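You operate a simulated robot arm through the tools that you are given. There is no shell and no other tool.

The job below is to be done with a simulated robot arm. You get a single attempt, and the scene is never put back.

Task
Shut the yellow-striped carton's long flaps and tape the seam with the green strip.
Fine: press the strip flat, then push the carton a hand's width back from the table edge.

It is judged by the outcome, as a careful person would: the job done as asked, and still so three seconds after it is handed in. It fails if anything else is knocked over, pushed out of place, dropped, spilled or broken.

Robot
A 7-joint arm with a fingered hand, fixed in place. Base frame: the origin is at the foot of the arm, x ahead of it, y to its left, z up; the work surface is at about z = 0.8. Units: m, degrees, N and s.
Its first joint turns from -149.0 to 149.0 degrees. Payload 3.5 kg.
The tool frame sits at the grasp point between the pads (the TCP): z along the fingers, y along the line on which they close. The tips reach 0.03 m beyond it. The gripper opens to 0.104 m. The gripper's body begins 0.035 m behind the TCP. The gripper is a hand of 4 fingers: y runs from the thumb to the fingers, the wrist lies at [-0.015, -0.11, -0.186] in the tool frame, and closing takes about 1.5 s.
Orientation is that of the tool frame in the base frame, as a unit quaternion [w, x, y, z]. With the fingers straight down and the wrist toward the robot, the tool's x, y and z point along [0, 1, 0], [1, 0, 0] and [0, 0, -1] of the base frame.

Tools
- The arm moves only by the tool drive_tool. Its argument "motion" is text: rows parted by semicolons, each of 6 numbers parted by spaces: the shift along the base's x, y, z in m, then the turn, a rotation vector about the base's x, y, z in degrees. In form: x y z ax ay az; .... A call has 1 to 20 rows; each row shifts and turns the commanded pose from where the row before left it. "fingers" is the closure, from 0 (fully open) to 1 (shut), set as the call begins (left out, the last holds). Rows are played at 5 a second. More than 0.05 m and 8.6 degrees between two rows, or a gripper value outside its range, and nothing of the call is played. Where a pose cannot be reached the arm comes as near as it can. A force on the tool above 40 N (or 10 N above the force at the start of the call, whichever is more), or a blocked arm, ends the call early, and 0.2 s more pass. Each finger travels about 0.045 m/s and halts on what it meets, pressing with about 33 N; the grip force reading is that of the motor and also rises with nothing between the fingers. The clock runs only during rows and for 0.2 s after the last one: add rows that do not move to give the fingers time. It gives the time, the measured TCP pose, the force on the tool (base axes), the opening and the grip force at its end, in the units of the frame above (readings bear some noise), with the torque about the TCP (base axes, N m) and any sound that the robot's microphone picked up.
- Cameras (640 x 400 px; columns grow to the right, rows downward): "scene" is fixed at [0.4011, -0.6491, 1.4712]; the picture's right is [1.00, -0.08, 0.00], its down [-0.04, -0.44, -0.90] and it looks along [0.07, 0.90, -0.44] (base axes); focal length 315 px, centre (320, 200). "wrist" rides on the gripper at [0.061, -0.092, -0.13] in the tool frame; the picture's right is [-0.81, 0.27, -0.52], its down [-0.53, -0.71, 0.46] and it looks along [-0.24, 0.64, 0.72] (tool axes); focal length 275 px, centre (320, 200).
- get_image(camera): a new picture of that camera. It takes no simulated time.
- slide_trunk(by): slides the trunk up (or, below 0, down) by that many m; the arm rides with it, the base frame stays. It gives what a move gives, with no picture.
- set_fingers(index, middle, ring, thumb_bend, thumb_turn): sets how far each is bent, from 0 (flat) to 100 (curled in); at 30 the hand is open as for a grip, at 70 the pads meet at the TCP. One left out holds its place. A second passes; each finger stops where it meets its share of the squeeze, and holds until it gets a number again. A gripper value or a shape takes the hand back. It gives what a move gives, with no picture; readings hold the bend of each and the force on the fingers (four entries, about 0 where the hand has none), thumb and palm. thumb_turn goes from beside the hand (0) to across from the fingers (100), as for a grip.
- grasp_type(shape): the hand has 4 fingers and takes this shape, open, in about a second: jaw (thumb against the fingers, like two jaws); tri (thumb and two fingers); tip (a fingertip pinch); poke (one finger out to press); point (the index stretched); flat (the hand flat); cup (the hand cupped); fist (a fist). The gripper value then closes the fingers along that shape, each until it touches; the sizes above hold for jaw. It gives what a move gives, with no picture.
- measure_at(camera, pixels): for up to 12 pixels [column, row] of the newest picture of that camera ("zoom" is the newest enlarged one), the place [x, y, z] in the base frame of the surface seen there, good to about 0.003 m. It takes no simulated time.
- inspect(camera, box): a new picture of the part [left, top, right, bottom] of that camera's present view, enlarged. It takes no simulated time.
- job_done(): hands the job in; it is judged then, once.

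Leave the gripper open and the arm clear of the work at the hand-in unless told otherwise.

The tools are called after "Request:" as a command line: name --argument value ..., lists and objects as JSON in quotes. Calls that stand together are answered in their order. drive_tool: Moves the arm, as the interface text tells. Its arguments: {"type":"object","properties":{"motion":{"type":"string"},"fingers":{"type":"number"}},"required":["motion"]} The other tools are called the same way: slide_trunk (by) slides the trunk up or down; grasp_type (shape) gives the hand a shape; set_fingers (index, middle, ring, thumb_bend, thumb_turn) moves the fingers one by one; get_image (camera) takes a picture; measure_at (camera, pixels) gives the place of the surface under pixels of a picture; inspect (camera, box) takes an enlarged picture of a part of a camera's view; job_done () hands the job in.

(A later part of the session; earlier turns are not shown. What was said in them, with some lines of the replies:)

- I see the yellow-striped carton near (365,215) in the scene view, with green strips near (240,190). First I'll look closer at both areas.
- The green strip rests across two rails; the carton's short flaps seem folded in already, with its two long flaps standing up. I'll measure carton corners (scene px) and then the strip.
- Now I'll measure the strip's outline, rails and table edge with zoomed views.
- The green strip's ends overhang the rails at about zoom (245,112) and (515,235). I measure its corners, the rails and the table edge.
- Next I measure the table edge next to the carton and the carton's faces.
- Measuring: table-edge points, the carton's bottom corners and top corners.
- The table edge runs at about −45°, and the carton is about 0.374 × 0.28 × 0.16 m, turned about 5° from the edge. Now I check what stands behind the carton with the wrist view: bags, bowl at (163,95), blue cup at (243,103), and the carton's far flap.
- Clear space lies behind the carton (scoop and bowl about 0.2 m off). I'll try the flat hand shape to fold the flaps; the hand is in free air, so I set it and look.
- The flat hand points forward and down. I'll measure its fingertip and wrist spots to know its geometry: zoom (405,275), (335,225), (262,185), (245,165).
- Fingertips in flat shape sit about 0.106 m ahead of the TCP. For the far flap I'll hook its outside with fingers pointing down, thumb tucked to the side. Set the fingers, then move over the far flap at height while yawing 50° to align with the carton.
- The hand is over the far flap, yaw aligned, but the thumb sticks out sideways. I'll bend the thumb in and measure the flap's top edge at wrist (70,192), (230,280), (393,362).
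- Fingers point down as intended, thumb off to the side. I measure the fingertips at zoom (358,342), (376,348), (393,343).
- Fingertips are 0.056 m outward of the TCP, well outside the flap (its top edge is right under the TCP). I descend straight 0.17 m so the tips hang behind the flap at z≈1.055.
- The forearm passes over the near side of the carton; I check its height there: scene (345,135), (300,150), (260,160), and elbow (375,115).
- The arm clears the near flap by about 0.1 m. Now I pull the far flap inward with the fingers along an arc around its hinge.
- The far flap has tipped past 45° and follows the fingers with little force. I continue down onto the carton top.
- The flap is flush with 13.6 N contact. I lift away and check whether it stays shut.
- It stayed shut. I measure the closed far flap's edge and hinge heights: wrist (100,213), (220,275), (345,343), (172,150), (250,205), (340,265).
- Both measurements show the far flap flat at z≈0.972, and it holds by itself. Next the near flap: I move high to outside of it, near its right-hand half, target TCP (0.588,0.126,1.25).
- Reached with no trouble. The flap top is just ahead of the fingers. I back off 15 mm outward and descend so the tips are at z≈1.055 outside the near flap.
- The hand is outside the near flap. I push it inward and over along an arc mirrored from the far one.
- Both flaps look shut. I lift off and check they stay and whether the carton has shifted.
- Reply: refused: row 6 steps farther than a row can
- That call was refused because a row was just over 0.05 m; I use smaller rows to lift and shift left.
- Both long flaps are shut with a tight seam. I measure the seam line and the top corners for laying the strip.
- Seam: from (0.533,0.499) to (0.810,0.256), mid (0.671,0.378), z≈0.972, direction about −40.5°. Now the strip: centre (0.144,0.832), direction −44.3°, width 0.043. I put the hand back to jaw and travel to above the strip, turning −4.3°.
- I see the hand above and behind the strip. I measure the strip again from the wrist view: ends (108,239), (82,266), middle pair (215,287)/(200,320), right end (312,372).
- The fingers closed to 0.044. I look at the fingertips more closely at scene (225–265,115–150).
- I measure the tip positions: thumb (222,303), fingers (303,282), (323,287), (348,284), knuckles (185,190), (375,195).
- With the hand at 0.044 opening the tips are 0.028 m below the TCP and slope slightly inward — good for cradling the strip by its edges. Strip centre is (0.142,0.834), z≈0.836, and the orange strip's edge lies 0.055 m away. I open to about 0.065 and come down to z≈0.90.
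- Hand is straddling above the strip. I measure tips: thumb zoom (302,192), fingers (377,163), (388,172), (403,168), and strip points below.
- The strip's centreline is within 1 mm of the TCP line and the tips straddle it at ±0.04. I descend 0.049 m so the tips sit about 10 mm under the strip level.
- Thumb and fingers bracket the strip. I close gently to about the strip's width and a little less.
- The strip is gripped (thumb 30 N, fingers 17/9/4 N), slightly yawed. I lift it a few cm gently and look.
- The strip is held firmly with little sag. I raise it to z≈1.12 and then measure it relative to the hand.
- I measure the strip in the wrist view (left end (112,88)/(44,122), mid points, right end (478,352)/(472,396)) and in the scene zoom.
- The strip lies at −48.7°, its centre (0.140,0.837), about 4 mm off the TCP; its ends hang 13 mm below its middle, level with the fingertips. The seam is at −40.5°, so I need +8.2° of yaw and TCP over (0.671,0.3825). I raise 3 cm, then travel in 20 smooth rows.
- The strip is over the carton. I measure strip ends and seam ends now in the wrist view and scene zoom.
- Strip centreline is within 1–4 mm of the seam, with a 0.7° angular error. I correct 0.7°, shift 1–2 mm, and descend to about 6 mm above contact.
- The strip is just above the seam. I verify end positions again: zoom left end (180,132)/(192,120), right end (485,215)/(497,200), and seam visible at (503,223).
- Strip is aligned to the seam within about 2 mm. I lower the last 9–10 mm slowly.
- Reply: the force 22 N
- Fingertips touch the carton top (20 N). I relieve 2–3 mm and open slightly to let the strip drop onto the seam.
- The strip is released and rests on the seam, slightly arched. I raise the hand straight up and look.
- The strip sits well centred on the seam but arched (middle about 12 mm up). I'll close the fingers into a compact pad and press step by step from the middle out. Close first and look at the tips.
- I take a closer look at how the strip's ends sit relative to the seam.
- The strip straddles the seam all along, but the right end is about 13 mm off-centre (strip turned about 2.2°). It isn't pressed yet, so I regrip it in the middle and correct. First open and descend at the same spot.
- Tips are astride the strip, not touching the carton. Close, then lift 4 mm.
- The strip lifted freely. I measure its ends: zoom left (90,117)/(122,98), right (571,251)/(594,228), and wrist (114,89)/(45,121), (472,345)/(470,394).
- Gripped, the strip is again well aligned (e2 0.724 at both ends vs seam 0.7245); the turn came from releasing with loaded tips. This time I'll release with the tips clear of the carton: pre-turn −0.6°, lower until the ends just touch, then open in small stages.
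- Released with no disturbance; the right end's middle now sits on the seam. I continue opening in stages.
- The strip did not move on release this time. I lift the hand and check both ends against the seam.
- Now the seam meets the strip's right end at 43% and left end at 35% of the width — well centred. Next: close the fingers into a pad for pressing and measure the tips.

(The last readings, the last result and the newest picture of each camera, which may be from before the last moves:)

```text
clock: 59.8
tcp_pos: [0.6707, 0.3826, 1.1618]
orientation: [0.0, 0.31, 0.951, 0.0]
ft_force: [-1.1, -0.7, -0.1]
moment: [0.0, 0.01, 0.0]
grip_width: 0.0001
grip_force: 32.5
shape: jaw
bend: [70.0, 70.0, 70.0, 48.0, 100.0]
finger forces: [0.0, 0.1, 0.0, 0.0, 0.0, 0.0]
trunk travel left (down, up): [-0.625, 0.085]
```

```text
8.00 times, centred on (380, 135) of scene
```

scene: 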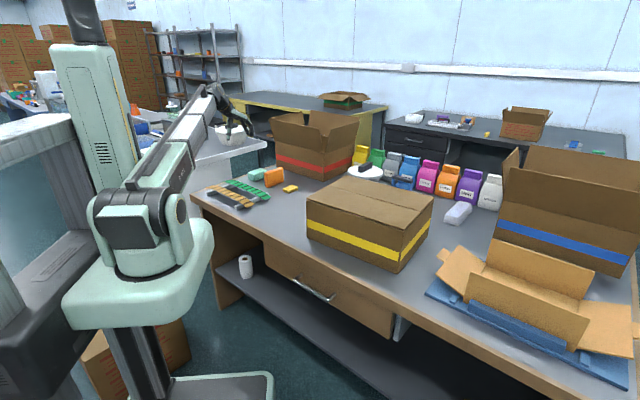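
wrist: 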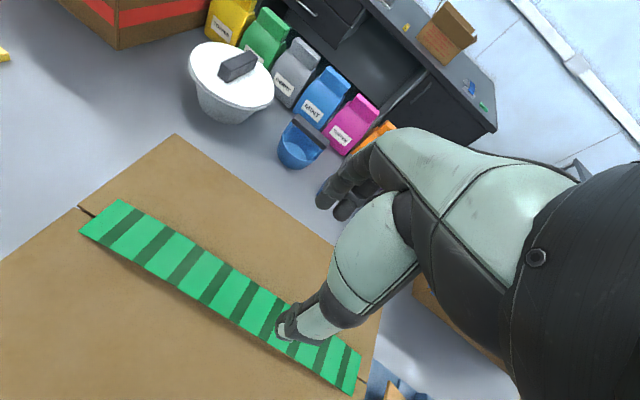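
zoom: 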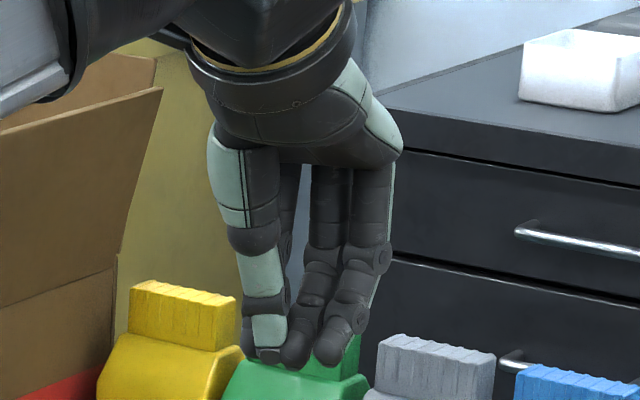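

I measure the tips: thumb zoom (268,350), fingers (295,355), (332,352), (248,340).

Request:
measure_at --camera "zoom" --pixels '[[268, 352], [296, 355], [331, 355], [247, 342], [270, 310], [345, 310]]'

```text
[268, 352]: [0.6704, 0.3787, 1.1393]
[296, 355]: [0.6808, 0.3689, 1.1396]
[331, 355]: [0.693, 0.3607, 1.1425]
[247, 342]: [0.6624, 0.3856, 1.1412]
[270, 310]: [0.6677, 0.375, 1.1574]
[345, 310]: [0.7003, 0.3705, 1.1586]
```

The pad's contact spans about +0.015 to −0.035 along the strip, tips 25–28 mm under the TCP. I move over the strip's middle, descend and press gently.

Request:
drive_tool --motion "-0.0043 0.0062 -0.03 0 0 0; 0 0 -0.04 0 0 0; 0 0 -0.04 0 0 0; 0 0 -0.03 0 0 0; 0 0 -0.012 0 0 0; 0 0 -0.006 0 0 0; 0 0 -0.004 0 0 0; 0 0 -0.002 0 0 0; 0 0 0 0 0 0"

Request:
inspect --camera "scene" --box '[320, 165, 420, 235]'

```text
clock: 61.0
tcp_pos: [0.6671, 0.3924, 1.0176]
orientation: [0.004, 0.311, 0.95, 0.008]
ft_force: [-2.8, -1.6, 23.5]
moment: [0.04, 0.14, 0.01]
grip_width: 0.0002
grip_force: 33.3
shape: jaw
bend: [70.0, 70.0, 70.0, 47.0, 100.0]
finger forces: [0.0, 0.1, 0.1, 0.0, 0.0, 0.0]
trunk travel left (down, up): [-0.625, 0.085]
stopped in row 6: the force on the tool passed its limit at 48 N (the readings are from after the stop); the commanded pose is now the measured one
```

```text
5.71 times, centred on (370, 200) of scene
```

zoom: 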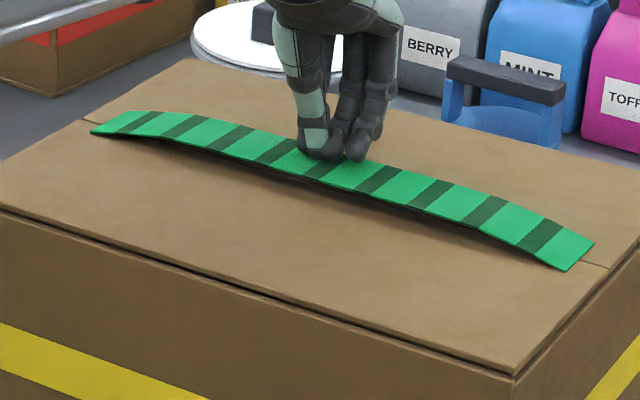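

The push met 48 N and stopped: the strip is stiffer than expected, or I came down too fast. Reading now 23 N. I hold a moment and see whether it yields.

Request:
drive_tool --motion "0 0 0 0 0 0; 0 0 0 0 0 0; 0 0 0 0 0 0; 0 0 0 0 0 0; 0 0 0 0 0 0"

Request:
inspect --camera "scene" --box '[320, 165, 420, 235]'

Request:
measure_at --camera "zoom" --pixels '[[100, 128], [180, 125], [230, 135], [280, 150], [320, 170], [335, 165], [390, 182], [430, 195], [500, 215], [560, 245], [300, 145], [355, 160]]'

```text
clock: 62.2
tcp_pos: [0.6687, 0.3925, 1.0171]
orientation: [0.005, 0.312, 0.95, 0.01]
ft_force: [-0.8, 0.0, 29.2]
moment: [0.15, -0.04, -0.03]
grip_width: 0.0
grip_force: 33.2
shape: jaw
bend: [70.0, 70.0, 70.0, 48.0, 100.0]
finger forces: [0.0, 0.1, 0.1, 0.0, 0.0, 0.0]
trunk travel left (down, up): [-0.625, 0.085]
stopped in row 5: the force on the tool passed its limit at 40 N (the readings are from after the stop); the commanded pose is now the measured one
```

```text
5.71 times, centred on (370, 200) of scene
```

zoom: 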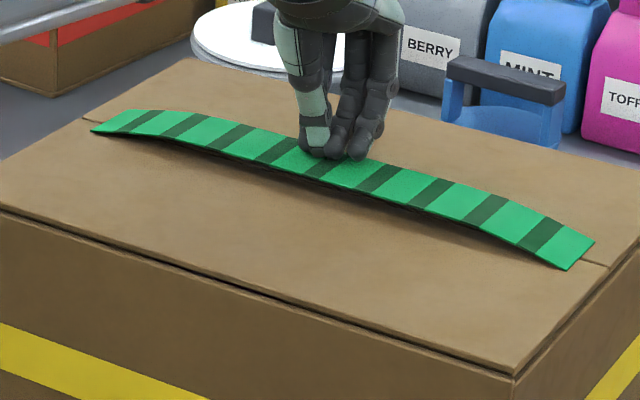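

```text
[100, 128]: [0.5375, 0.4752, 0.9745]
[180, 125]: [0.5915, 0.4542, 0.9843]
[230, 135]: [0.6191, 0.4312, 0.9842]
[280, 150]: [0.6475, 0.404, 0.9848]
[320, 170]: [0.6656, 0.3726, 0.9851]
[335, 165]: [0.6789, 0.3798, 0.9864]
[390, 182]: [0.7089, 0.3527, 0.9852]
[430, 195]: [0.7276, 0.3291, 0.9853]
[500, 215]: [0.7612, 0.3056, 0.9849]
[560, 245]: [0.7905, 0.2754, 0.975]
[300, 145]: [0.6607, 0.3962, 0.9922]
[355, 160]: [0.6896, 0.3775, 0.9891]
```

Under the pad the strip only went down 2–3 mm and its ends have not slid. I lift off and inspect how the strip lies now.

Request:
drive_tool --motion "0 0 0.02 0 0 0; 0 0 0.04 0 0 0; 0 0 0.04 0 0 0; 0 0 0.03 0 0 0; 0 0 0 0 0 0"

Request:
inspect --camera "scene" --box '[320, 165, 420, 235]'

Request:
get_image --camera "wrist"

Request:
measure_at --camera "zoom" --pixels '[[100, 128], [135, 122], [180, 125], [230, 135], [280, 150], [320, 165], [350, 170], [390, 182], [430, 195], [500, 215], [535, 230], [570, 255]]'

```text
clock: 63.4
tcp_pos: [0.6685, 0.3905, 1.1465]
orientation: [0.003, 0.311, 0.95, 0.007]
ft_force: [-0.3, -0.3, 0.4]
moment: [0.03, -0.01, 0.02]
grip_width: 0.0
grip_force: 32.4
shape: jaw
bend: [70.0, 70.0, 70.0, 48.0, 100.0]
finger forces: [0.0, 0.1, 0.0, 0.1, 0.0, 0.0]
trunk travel left (down, up): [-0.625, 0.085]
```

```text
5.71 times, centred on (370, 200) of scene
```

zoom: 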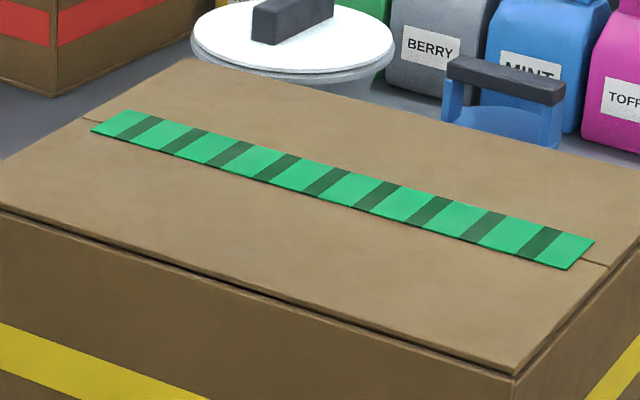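

```text
taken
```

wrist: 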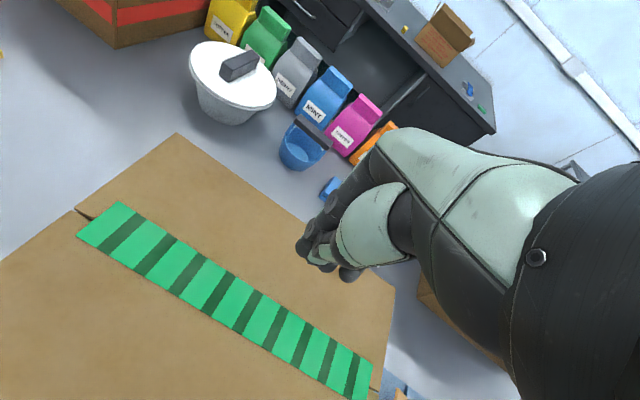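

```text
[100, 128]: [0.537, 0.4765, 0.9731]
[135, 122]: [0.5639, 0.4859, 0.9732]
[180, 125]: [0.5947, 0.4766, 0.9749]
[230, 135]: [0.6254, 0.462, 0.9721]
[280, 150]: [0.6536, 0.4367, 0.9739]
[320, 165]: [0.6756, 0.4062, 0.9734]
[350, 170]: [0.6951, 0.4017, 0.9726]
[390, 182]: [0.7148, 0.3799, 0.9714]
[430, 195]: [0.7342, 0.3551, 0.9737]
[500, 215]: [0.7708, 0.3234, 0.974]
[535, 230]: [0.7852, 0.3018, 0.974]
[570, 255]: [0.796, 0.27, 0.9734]
```

The strip has now gone down flat along its entire length (z≈0.973–0.974) and sits centred on the seam. To make sure it is pressed everywhere, I'll press along it gently, starting at the left end.

Request:
drive_tool --motion "-0.0284 0.0206 0 0 0 0; -0.0267 0.0227 0 0 0 0; -0.0267 0.0227 0 0 0 0; -0.0267 0.0226 0 0 0 0; 0 0 -0.04 0 0 0; 0 0 -0.04 0 0 0; 0 0 -0.03 0 0 0; 0 0 -0.015 0 0 0; 0 0 -0.006 0 0 0; 0 0 -0.004 0 0 0; 0 0 -0.003 0 0 0; 0 0 -0.003 0 0 0; 0 0 -0.002 0 0 0; 0 0 0 0 0 0"

Request:
inspect --camera "scene" --box '[310, 150, 430, 235]'

```text
clock: 66.4
tcp_pos: [0.5602, 0.4804, 1.0047]
orientation: [0.005, 0.312, 0.95, 0.009]
ft_force: [6.5, 1.8, 34.1]
moment: [0.2, -0.18, 0.06]
grip_width: 0.0
grip_force: 32.8
shape: jaw
bend: [70.0, 70.0, 70.0, 48.0, 100.0]
finger forces: [0.0, 0.0, 0.0, 0.1, 0.0, 0.0]
trunk travel left (down, up): [-0.625, 0.085]
```

```text
4.71 times, centred on (370, 192) of scene
```

zoom: 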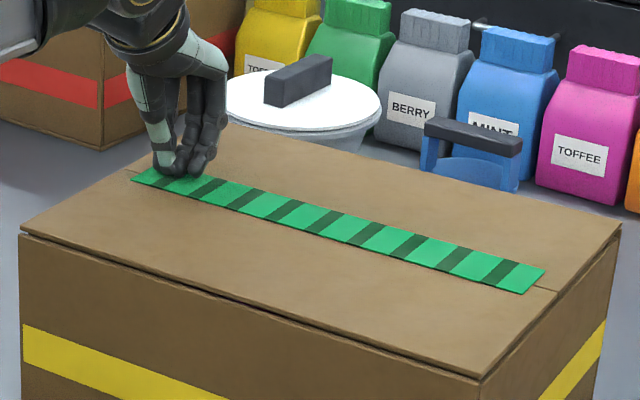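

34 N at the left end — a firm press. I now step along the strip at 4 cm intervals with slightly lighter presses.

Request:
drive_tool --motion "0 0 0.0165 0 0 0; 0.0305 -0.0259 0 0 0 0; 0 0 -0.010 0 0 0; 0 0 -0.0045 0 0 0; 0 0 0 0 0 0; 0 0 0.0145 0 0 0; 0.0305 -0.0259 0 0 0 0; 0 0 -0.010 0 0 0; 0 0 -0.0045 0 0 0; 0 0 0 0 0 0; 0 0 0.0145 0 0 0; 0.0305 -0.0259 0 0 0 0; 0 0 -0.010 0 0 0; 0 0 -0.0045 0 0 0; 0 0 0 0 0 0"

Request:
inspect --camera "scene" --box '[310, 150, 430, 235]'

```text
clock: 69.6
tcp_pos: [0.6534, 0.4057, 1.0049]
orientation: [0.004, 0.311, 0.95, 0.008]
ft_force: [4.4, 6.5, 25.1]
moment: [0.3, -0.18, -0.01]
grip_width: 0.0001
grip_force: 33.1
shape: jaw
bend: [70.0, 70.0, 70.0, 48.0, 100.0]
finger forces: [0.0, 0.0, 0.0, 0.0, 0.0, 0.1]
trunk travel left (down, up): [-0.625, 0.085]
```

```text
4.71 times, centred on (370, 192) of scene
```

zoom: 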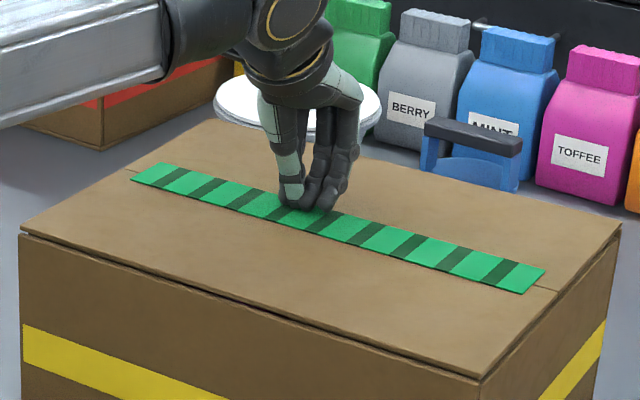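

Good: 25 N, strip unmoved. I continue to the right end with a 3 mm sideways correction.

Request:
drive_tool --motion "0 0 0.0145 0 0 0; 0.0286 -0.0282 0 0 0 0; 0 0 -0.010 0 0 0; 0 0 -0.0045 0 0 0; 0 0 0 0 0 0; 0 0 0.0145 0 0 0; 0.0305 -0.0259 0 0 0 0; 0 0 -0.010 0 0 0; 0 0 -0.0045 0 0 0; 0 0 0 0 0 0; 0 0 0.0145 0 0 0; 0.0305 -0.0259 0 0 0 0; 0 0 -0.010 0 0 0; 0 0 -0.0045 0 0 0; 0 0 0 0 0 0"

Request:
drive_tool --motion "0 0 0.0145 0 0 0; 0.0305 -0.0259 0 0 0 0; 0 0 -0.010 0 0 0; 0 0 -0.005 0 0 0; 0 0 0 0 0 0; 0 0 0 0 0 0"

Request:
inspect --camera "scene" --box '[310, 150, 430, 235]'

```text
clock: 72.8
tcp_pos: [0.7388, 0.3226, 1.0047]
orientation: [0.005, 0.311, 0.95, 0.008]
ft_force: [2.1, 4.1, 26.6]
moment: [0.2, -0.04, 0.02]
grip_width: 0.0
grip_force: 34.0
shape: jaw
bend: [70.0, 70.0, 70.0, 48.0, 100.0]
finger forces: [0.1, 0.0, 0.0, 0.0, 0.0, 0.0]
trunk travel left (down, up): [-0.625, 0.085]
```

```text
clock: 74.2
tcp_pos: [0.7721, 0.2984, 1.0054]
orientation: [0.006, 0.312, 0.95, 0.009]
ft_force: [6.2, 5.2, 25.6]
moment: [0.22, -0.19, 0.01]
grip_width: 0.0
grip_force: 33.1
shape: jaw
bend: [70.0, 70.0, 70.0, 48.0, 100.0]
finger forces: [0.1, 0.1, 0.1, 0.0, 0.0, 0.1]
trunk travel left (down, up): [-0.625, 0.085]
```

```text
4.71 times, centred on (370, 192) of scene
```

zoom: 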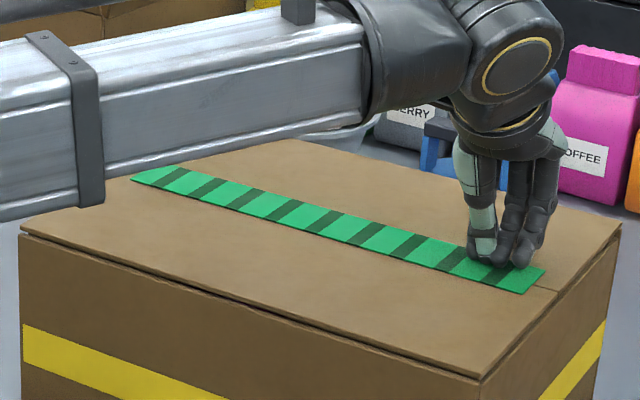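

The whole strip has been pressed with 25–34 N. I lift off, yaw −4° to square the hand with the carton, and move high to outside of the carton's near face, toward TCP (0.519,0.216).

Request:
drive_tool --motion "0 0 0.02 0 0 0; 0 0 0.04 0 0 0; 0 0 0.045 0 0 0; 0 0 0.045 0 0 0; -0.0362 -0.0119 0 0 0 -0.6; -0.0362 -0.0119 0 0 0 -0.6; -0.0362 -0.0119 0 0 0 -0.6; -0.0362 -0.0119 0 0 0 -0.6; -0.0362 -0.0119 0 0 0 -0.6; -0.0362 -0.0119 0 0 0 -0.6; -0.0363 -0.0116 0 0 0 -0.6; 0 0 0 0 0 0; 0 0 0 0 0 0"

Request:
get_image --camera "scene"

Request:
get_image --camera "wrist"

Request:
inspect --camera "scene" --box '[310, 160, 440, 245]'

```text
clock: 77.0
tcp_pos: [0.5201, 0.2136, 1.155]
orientation: [0.003, 0.347, 0.938, 0.007]
ft_force: [-0.1, 0.1, 0.4]
moment: [-0.02, 0.0, -0.03]
grip_width: 0.0
grip_force: 33.2
shape: jaw
bend: [70.0, 70.0, 70.0, 48.0, 100.0]
finger forces: [0.0, 0.0, 0.0, 0.0, 0.1, 0.1]
trunk travel left (down, up): [-0.625, 0.085]
```

```text
taken
```

scene: 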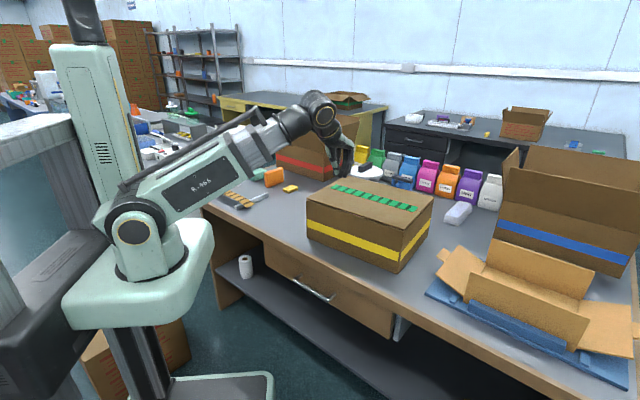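

```text
taken
```

wrist: 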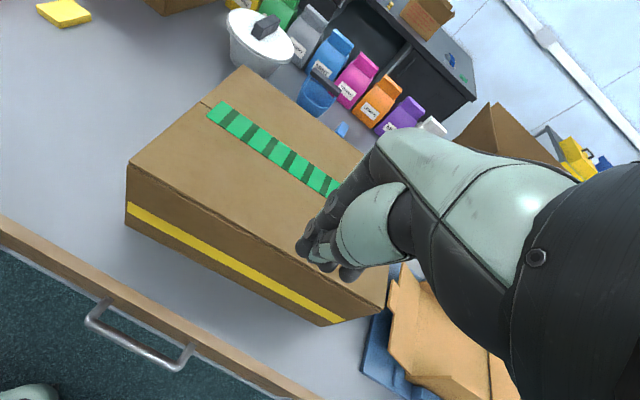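

```text
4.71 times, centred on (375, 202) of scene
```

zoom: 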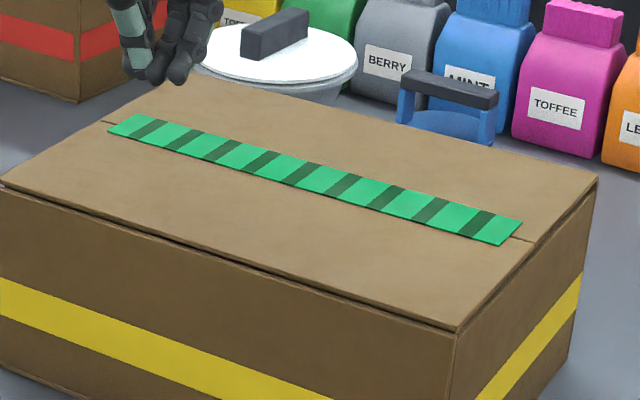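

Strip is flat along the seam. Before pushing I check clearance behind the carton: bowl bottom edge wrist (262,75), bowl rim (290,55), scoop (310,112), scoop's near piece (342,130).

Request:
measure_at --camera "wrist" --pixels '[[250, 68], [270, 74], [292, 55], [232, 30], [305, 108], [325, 112], [342, 130], [260, 40], [240, 70], [222, 106], [335, 185], [355, 160]]'

Request:
measure_at --camera "zoom" --pixels '[[300, 92], [250, 85], [435, 145], [400, 125], [490, 140], [345, 75], [112, 130], [500, 240], [515, 222], [125, 117]]'

```text
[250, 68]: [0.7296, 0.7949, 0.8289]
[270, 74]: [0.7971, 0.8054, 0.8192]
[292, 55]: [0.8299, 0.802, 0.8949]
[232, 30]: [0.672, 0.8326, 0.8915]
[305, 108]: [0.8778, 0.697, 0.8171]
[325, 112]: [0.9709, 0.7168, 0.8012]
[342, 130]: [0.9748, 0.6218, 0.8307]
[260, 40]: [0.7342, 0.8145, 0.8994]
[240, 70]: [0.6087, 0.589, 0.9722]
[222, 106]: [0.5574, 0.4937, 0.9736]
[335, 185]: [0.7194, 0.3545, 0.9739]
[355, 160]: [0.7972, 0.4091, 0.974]
```

```text
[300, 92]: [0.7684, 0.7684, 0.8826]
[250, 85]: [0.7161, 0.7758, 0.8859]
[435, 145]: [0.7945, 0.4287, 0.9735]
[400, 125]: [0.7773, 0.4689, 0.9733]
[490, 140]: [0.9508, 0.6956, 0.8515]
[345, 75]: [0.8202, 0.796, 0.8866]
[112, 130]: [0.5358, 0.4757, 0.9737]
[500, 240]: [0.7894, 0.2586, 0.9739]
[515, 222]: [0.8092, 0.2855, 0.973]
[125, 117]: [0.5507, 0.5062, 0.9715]
```

At least 0.13 m of clearance will remain behind after a 0.095 m push. I descend to z≈0.875 in front of the near face.

Request:
drive_tool --motion "0 0 -0.035 0 0 0; 0 0 -0.035 0 0 0; 0 0 -0.035 0 0 0; 0 0 -0.035 0 0 0; 0 0 -0.035 0 0 0; 0 0 -0.035 0 0 0; 0 0 -0.035 0 0 0; 0 0 -0.035 0 0 0; 0 0 0 0 0 0"

Request:
get_image --camera "scene"

Request:
inspect --camera "scene" --box '[280, 150, 440, 290]'

Request:
get_image --camera "wrist"

```text
clock: 79.0
tcp_pos: [0.5194, 0.2147, 0.8722]
orientation: [0.004, 0.345, 0.939, 0.007]
ft_force: [-0.1, 0.1, -0.7]
moment: [0.0, 0.0, 0.01]
grip_width: 0.0001
grip_force: 33.4
shape: jaw
bend: [70.0, 70.0, 70.0, 49.0, 100.0]
finger forces: [0.0, 0.1, 0.0, 0.0, 0.1, 0.1]
trunk travel left (down, up): [-0.625, 0.085]
```

```text
taken
```

scene: 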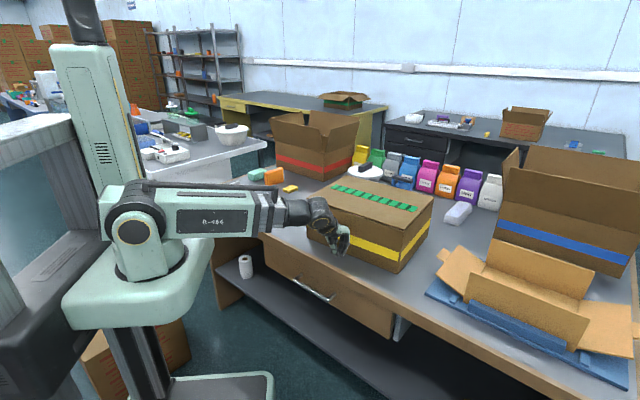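

```text
2.86 times, centred on (360, 220) of scene
```

zoom: 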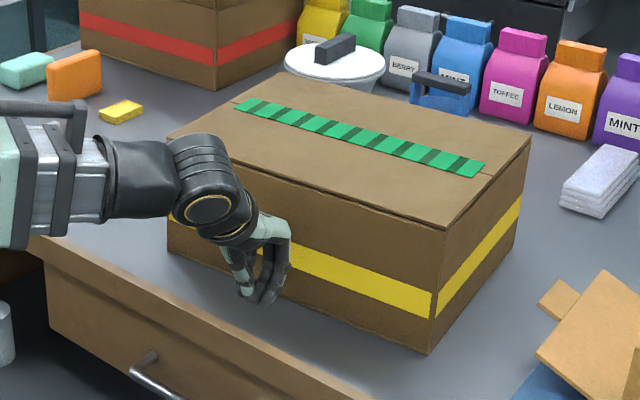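

```text
taken
```

wrist: 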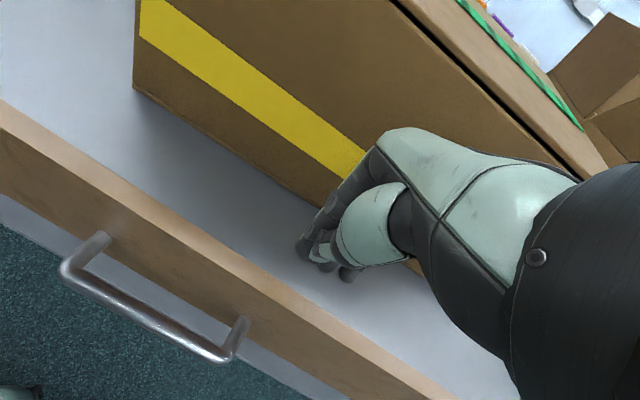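

The hand is in front of the near face. I advance 3 cm slowly to find contact.

Request:
drive_tool --motion "0.0065 0.0076 0 0 0 0; 0.0052 0.0061 0 0 0 0; 0.0039 0.0046 0 0 0 0; 0.0039 0.0046 0 0 0 0; 0 0 0 0 0 0"

Request:
inspect --camera "scene" --box '[280, 150, 440, 290]'

```text
clock: 80.2
tcp_pos: [0.5388, 0.237, 0.8728]
orientation: [0.004, 0.346, 0.938, 0.007]
ft_force: [-0.2, -0.2, -0.5]
moment: [-0.06, 0.01, -0.01]
grip_width: 0.0
grip_force: 33.6
shape: jaw
bend: [70.0, 70.0, 70.0, 49.0, 100.0]
finger forces: [0.0, 0.1, 0.1, 0.0, 0.0, 0.0]
trunk travel left (down, up): [-0.625, 0.085]
```

```text
2.86 times, centred on (360, 220) of scene
```

zoom: 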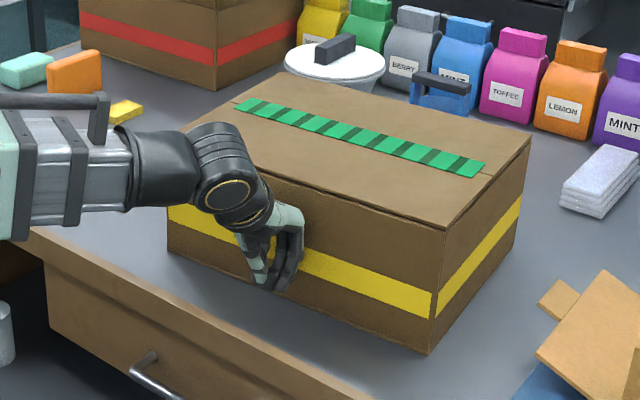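

Nearly touching. I continue another 3 cm, watching force.

Request:
drive_tool --motion "0.0039 0.0046 0 0 0 0; 0.0039 0.0046 0 0 0 0; 0.0039 0.0046 0 0 0 0; 0.0039 0.0046 0 0 0 0; 0.0039 0.0046 0 0 0 0; 0 0 0 0 0 0"

Request:
inspect --camera "scene" --box '[280, 150, 440, 290]'

```text
clock: 81.6
tcp_pos: [0.5581, 0.2604, 0.8726]
orientation: [0.004, 0.345, 0.938, 0.007]
ft_force: [-3.8, -3.7, -0.8]
moment: [0.21, -0.23, -0.01]
grip_width: 0.0002
grip_force: 32.7
shape: jaw
bend: [70.0, 70.0, 70.0, 49.0, 100.0]
finger forces: [0.0, 4.7, 0.0, 0.0, 0.1, 0.0]
trunk travel left (down, up): [-0.625, 0.085]
```

```text
2.86 times, centred on (360, 220) of scene
```

zoom: 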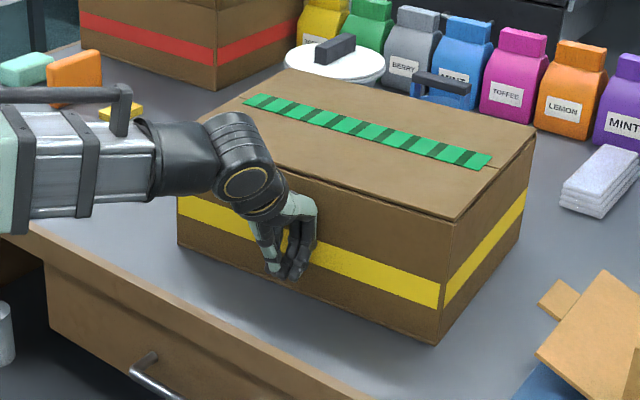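

The carton slides with about 5 N. I measure its near bottom corners: zoom (179,243) and (437,343), to judge shift and rotation.

Request:
measure_at --camera "zoom" --pixels '[[181, 242], [436, 341], [181, 210], [437, 300], [490, 163], [484, 168], [246, 104], [263, 95], [533, 135], [437, 283]]'

```text
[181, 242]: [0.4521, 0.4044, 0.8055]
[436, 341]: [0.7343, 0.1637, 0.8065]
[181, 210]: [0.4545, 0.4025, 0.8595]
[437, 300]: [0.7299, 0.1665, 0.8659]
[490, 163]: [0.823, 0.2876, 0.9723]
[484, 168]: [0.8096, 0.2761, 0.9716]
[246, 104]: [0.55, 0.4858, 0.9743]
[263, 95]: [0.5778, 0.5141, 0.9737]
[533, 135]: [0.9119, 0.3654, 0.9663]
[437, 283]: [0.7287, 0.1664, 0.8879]
```

It moved 21 mm straight back without turning. I push another 0.066 m to reach a hand's width (about 0.087 m) total, slowly.

Request:
drive_tool --motion "0.0039 0.0046 0 0 0 0; 0.0039 0.0046 0 0 0 0; 0.0039 0.0046 0 0 0 0; 0.0039 0.0046 0 0 0 0; 0.0039 0.0046 0 0 0 0; 0 0 0 0 0 0"

Request:
inspect --camera "scene" --box '[280, 150, 440, 290]'

Request:
measure_at --camera "zoom" --pixels '[[195, 232], [443, 328], [195, 200]]'

```text
clock: 83.0
tcp_pos: [0.5779, 0.2825, 0.8731]
orientation: [0.003, 0.346, 0.938, 0.007]
ft_force: [-2.8, -2.7, -1.2]
moment: [0.12, -0.07, -0.05]
grip_width: 0.0
grip_force: 32.9
shape: jaw
bend: [70.0, 70.0, 70.0, 49.0, 100.0]
finger forces: [0.1, 3.6, 0.0, 0.0, 0.1, 0.1]
trunk travel left (down, up): [-0.625, 0.085]
```

```text
2.86 times, centred on (360, 220) of scene
```

zoom: 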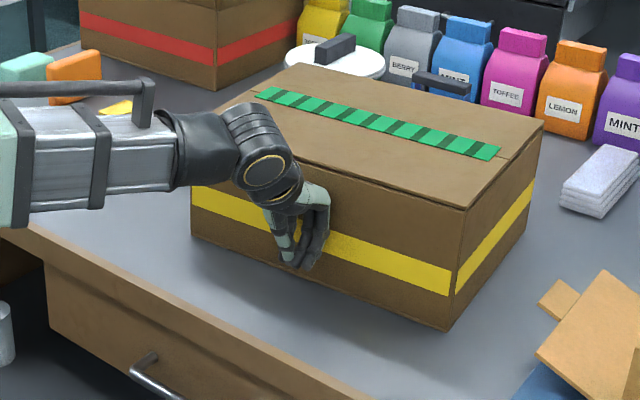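

```text
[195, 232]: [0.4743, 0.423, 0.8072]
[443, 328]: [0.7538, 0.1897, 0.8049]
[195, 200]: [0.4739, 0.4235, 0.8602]
```

About 0.05 m moved, still straight. I push the remaining 0.036 m.

Request:
drive_tool --motion "0.0039 0.0046 0 0 0 0; 0.0039 0.0046 0 0 0 0; 0.0039 0.0046 0 0 0 0; 0.0039 0.0046 0 0 0 0; 0.0039 0.0046 0 0 0 0; 0.0026 0.003 0 0 0 0; 0.0013 0.0015 0 0 0 0; 0 0 0 0 0 0"

Request:
inspect --camera "scene" --box '[280, 150, 440, 290]'

```text
clock: 84.8
tcp_pos: [0.6001, 0.313, 0.8731]
orientation: [0.004, 0.345, 0.938, 0.007]
ft_force: [-4.3, -4.2, 0.5]
moment: [0.25, -0.31, -0.05]
grip_width: 0.0
grip_force: 33.1
shape: jaw
bend: [70.0, 70.0, 70.0, 49.0, 100.0]
finger forces: [0.0, 5.6, 0.0, 0.0, 0.0, 0.0]
trunk travel left (down, up): [-0.625, 0.085]
```

```text
2.86 times, centred on (360, 220) of scene
```

zoom: 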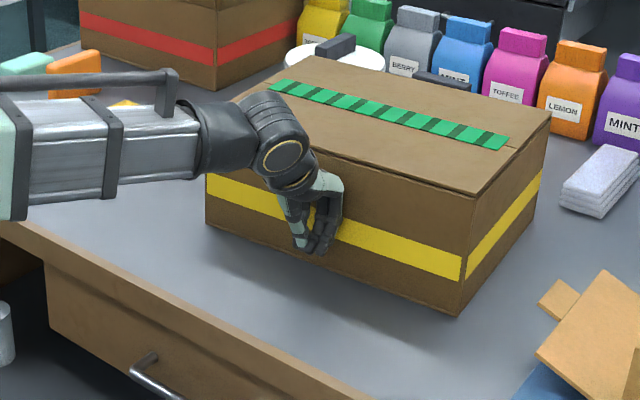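

I measure the corners now: zoom (208,222), (460,314), far top corner (548,117), and table edge points (30,235), (180,315).

Request:
measure_at --camera "zoom" --pixels '[[208, 221], [459, 312], [208, 190], [461, 275], [30, 235], [180, 315], [545, 118], [315, 58], [505, 150], [495, 148], [275, 90], [288, 82]]'

```text
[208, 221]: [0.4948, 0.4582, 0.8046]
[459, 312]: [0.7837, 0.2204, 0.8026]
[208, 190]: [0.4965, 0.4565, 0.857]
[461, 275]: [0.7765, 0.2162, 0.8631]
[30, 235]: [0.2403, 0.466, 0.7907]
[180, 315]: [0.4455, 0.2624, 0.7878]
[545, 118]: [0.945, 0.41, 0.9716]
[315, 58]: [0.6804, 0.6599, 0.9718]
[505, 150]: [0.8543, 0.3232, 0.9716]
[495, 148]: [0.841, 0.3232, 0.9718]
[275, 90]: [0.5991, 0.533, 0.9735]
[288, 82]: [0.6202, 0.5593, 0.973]
```

The carton has moved 0.089 m straight back at both corners. I back the hand off and lift it clear, then open it.

Request:
drive_tool --motion "-0.0065 -0.0076 0 0 0 0; -0.0162 -0.019 0 0 0 0; -0.0162 -0.019 0 0 0 0; -0.013 -0.015 0 0 0 0; 0 0 0.04 0 0 0; 0 0 0.045 0 0 0; 0 0 0.045 0 0 0; 0 0 0.045 0 0 0; 0 0 0.045 0 0 0; 0 0 0.045 0 0 0; 0 0 0.045 0 0 0; 0 0 0.04 0 0 0; 0 0 0 0 0 0"

Request:
drive_tool --motion "-0.01 0.02 0 0 0 0; -0.015 0.03 0 0 0 0; -0.015 0.03 0 0 0 0; -0.015 0.03 0 0 0 0; -0.015 0.03 0 0 0 0; -0.015 0.03 0 0 0 0; -0.01 0.02 0 0 0 0; 0 0 0 0 0 0; 0 0 0 0 0 0; 0 0 0 0 0 0; 0 0 0 0 0 0" --fingers 0

Request:
get_image --camera "scene"

Request:
get_image --camera "wrist"

Request:
inspect --camera "scene" --box '[290, 140, 450, 280]'

```text
clock: 87.6
tcp_pos: [0.5518, 0.2483, 1.2233]
orientation: [0.003, 0.346, 0.938, 0.006]
ft_force: [0.2, 0.3, -0.3]
moment: [0.02, 0.01, -0.04]
grip_width: 0.0
grip_force: 33.3
shape: jaw
bend: [70.0, 70.0, 70.0, 49.0, 100.0]
finger forces: [0.0, 0.0, 0.0, 0.0, 0.0, 0.0]
trunk travel left (down, up): [-0.625, 0.085]
```

```text
clock: 90.0
tcp_pos: [0.4518, 0.4426, 1.222]
orientation: [0.003, 0.347, 0.938, 0.006]
ft_force: [-0.2, -0.3, -0.3]
moment: [0.01, 0.01, -0.02]
grip_width: 0.1038
grip_force: 0.1
shape: jaw
bend: [30.0, 30.0, 30.0, 30.0, 98.0]
finger forces: [0.1, 0.1, 0.1, 0.0, 0.0, 0.1]
trunk travel left (down, up): [-0.625, 0.085]
```

```text
taken
```

scene: 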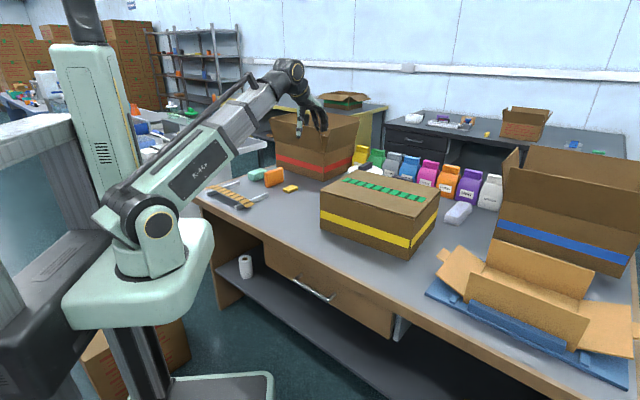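

```text
taken
```

wrist: 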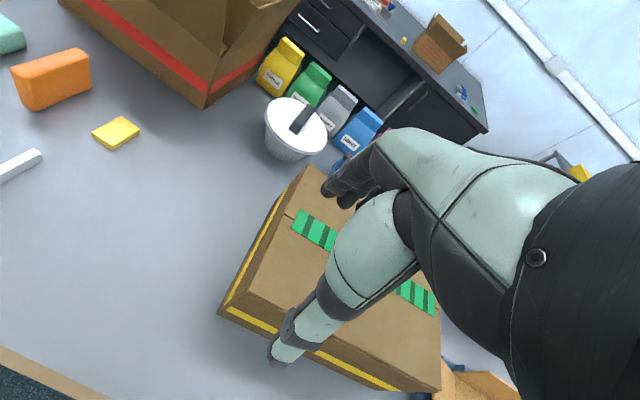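

```text
2.86 times, centred on (370, 210) of scene
```

zoom: 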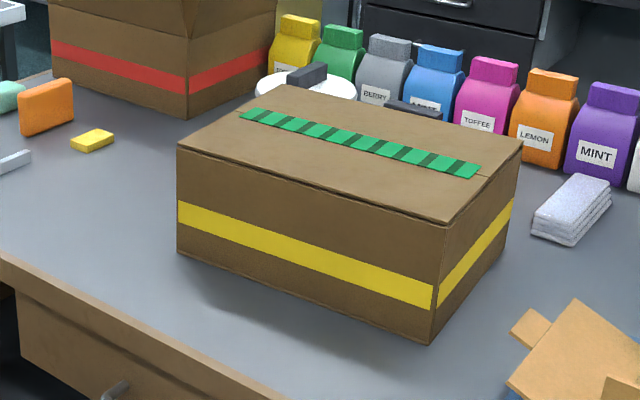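

Flaps shut, strip flat on the seam, carton pushed back, nothing else disturbed. I move the arm farther left, clear of the carton, and do a last check of the strip and rails.

Request:
drive_tool --motion "-0.02 0.02 0 0 0 0; -0.03 0.03 0 0 0 0; -0.03 0.03 0 0 0 0; -0.03 0.03 0 0 0 0; -0.02 0.02 0 0 0 0; 0 0 0 0 0 0; 0 0 0 0 0 0; 0 0 0 0 0 0"

Request:
inspect --camera "scene" --box '[195, 160, 285, 220]'

Request:
inspect --camera "scene" --box '[330, 155, 440, 225]'

Request:
measure_at --camera "zoom" --pixels '[[118, 75], [160, 80], [220, 98], [280, 115], [340, 133], [400, 150], [440, 163], [470, 168], [200, 130], [450, 110]]'

```text
clock: 91.8
tcp_pos: [0.3248, 0.5715, 1.2243]
orientation: [0.003, 0.346, 0.938, 0.007]
ft_force: [-0.9, 0.4, 0.1]
moment: [0.04, -0.01, 0.02]
grip_width: 0.1038
grip_force: 0.1
shape: jaw
bend: [30.0, 30.0, 30.0, 30.0, 98.0]
finger forces: [0.1, 0.0, 0.0, 0.1, 0.0, 0.0]
trunk travel left (down, up): [-0.625, 0.085]
```

```text
6.67 times, centred on (240, 190) of scene
```

zoom: 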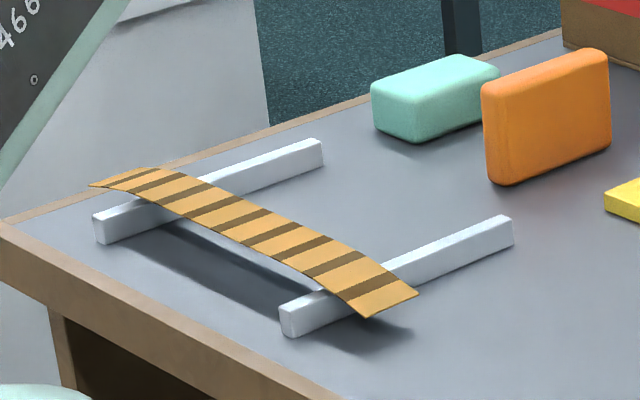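

```text
5.71 times, centred on (385, 190) of scene
```

zoom: 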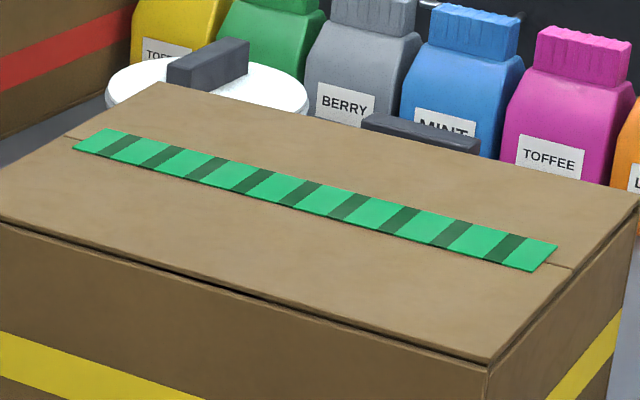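

```text
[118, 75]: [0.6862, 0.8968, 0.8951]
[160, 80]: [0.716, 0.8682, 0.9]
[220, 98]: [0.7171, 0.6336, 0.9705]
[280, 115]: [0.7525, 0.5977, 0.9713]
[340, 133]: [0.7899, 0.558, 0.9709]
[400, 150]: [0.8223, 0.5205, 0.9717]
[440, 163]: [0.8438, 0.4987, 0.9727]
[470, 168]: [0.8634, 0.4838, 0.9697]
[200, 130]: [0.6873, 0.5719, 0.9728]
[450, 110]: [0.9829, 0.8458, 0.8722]
```

The flaps are shut (top even at z≈0.971). The green strip lies flat and centred over the seam, and the carton is about 9 cm farther back. The orange strip and rails are undisturbed, the hand is open and the arm is clear, so I hand the job in.

Request:
job_done

```text
The job is handed in.
```

The yellow-striped carton is shut, taped and pushed back, and I've handed the job in.

- **Flaps:** both long flaps are closed and stay down by themselves. The top is level to within about 3 mm.
- **Strip:** the green strip lies flat along the seam. Its centreline is roughly 3–6 mm from the seam at the ends. My first placement was turned by about 2°, so I picked it up again and straightened it before pressing. I then pressed it at eight points along its length, at about 25–34 N where I read the force.
- **Carton position:** I read "a hand's width" as how far to move it, so I pushed it about 9 cm straight back. It had already been about 8–11 cm from the table edge, so the gap is now roughly 17–20 cm. If you meant the final gap, it is now too far back.
- **Everything else:** the orange strip, the rails, and the bowl, scoop and bags behind the carton look undisturbed. The hand is open and the arm is clear.
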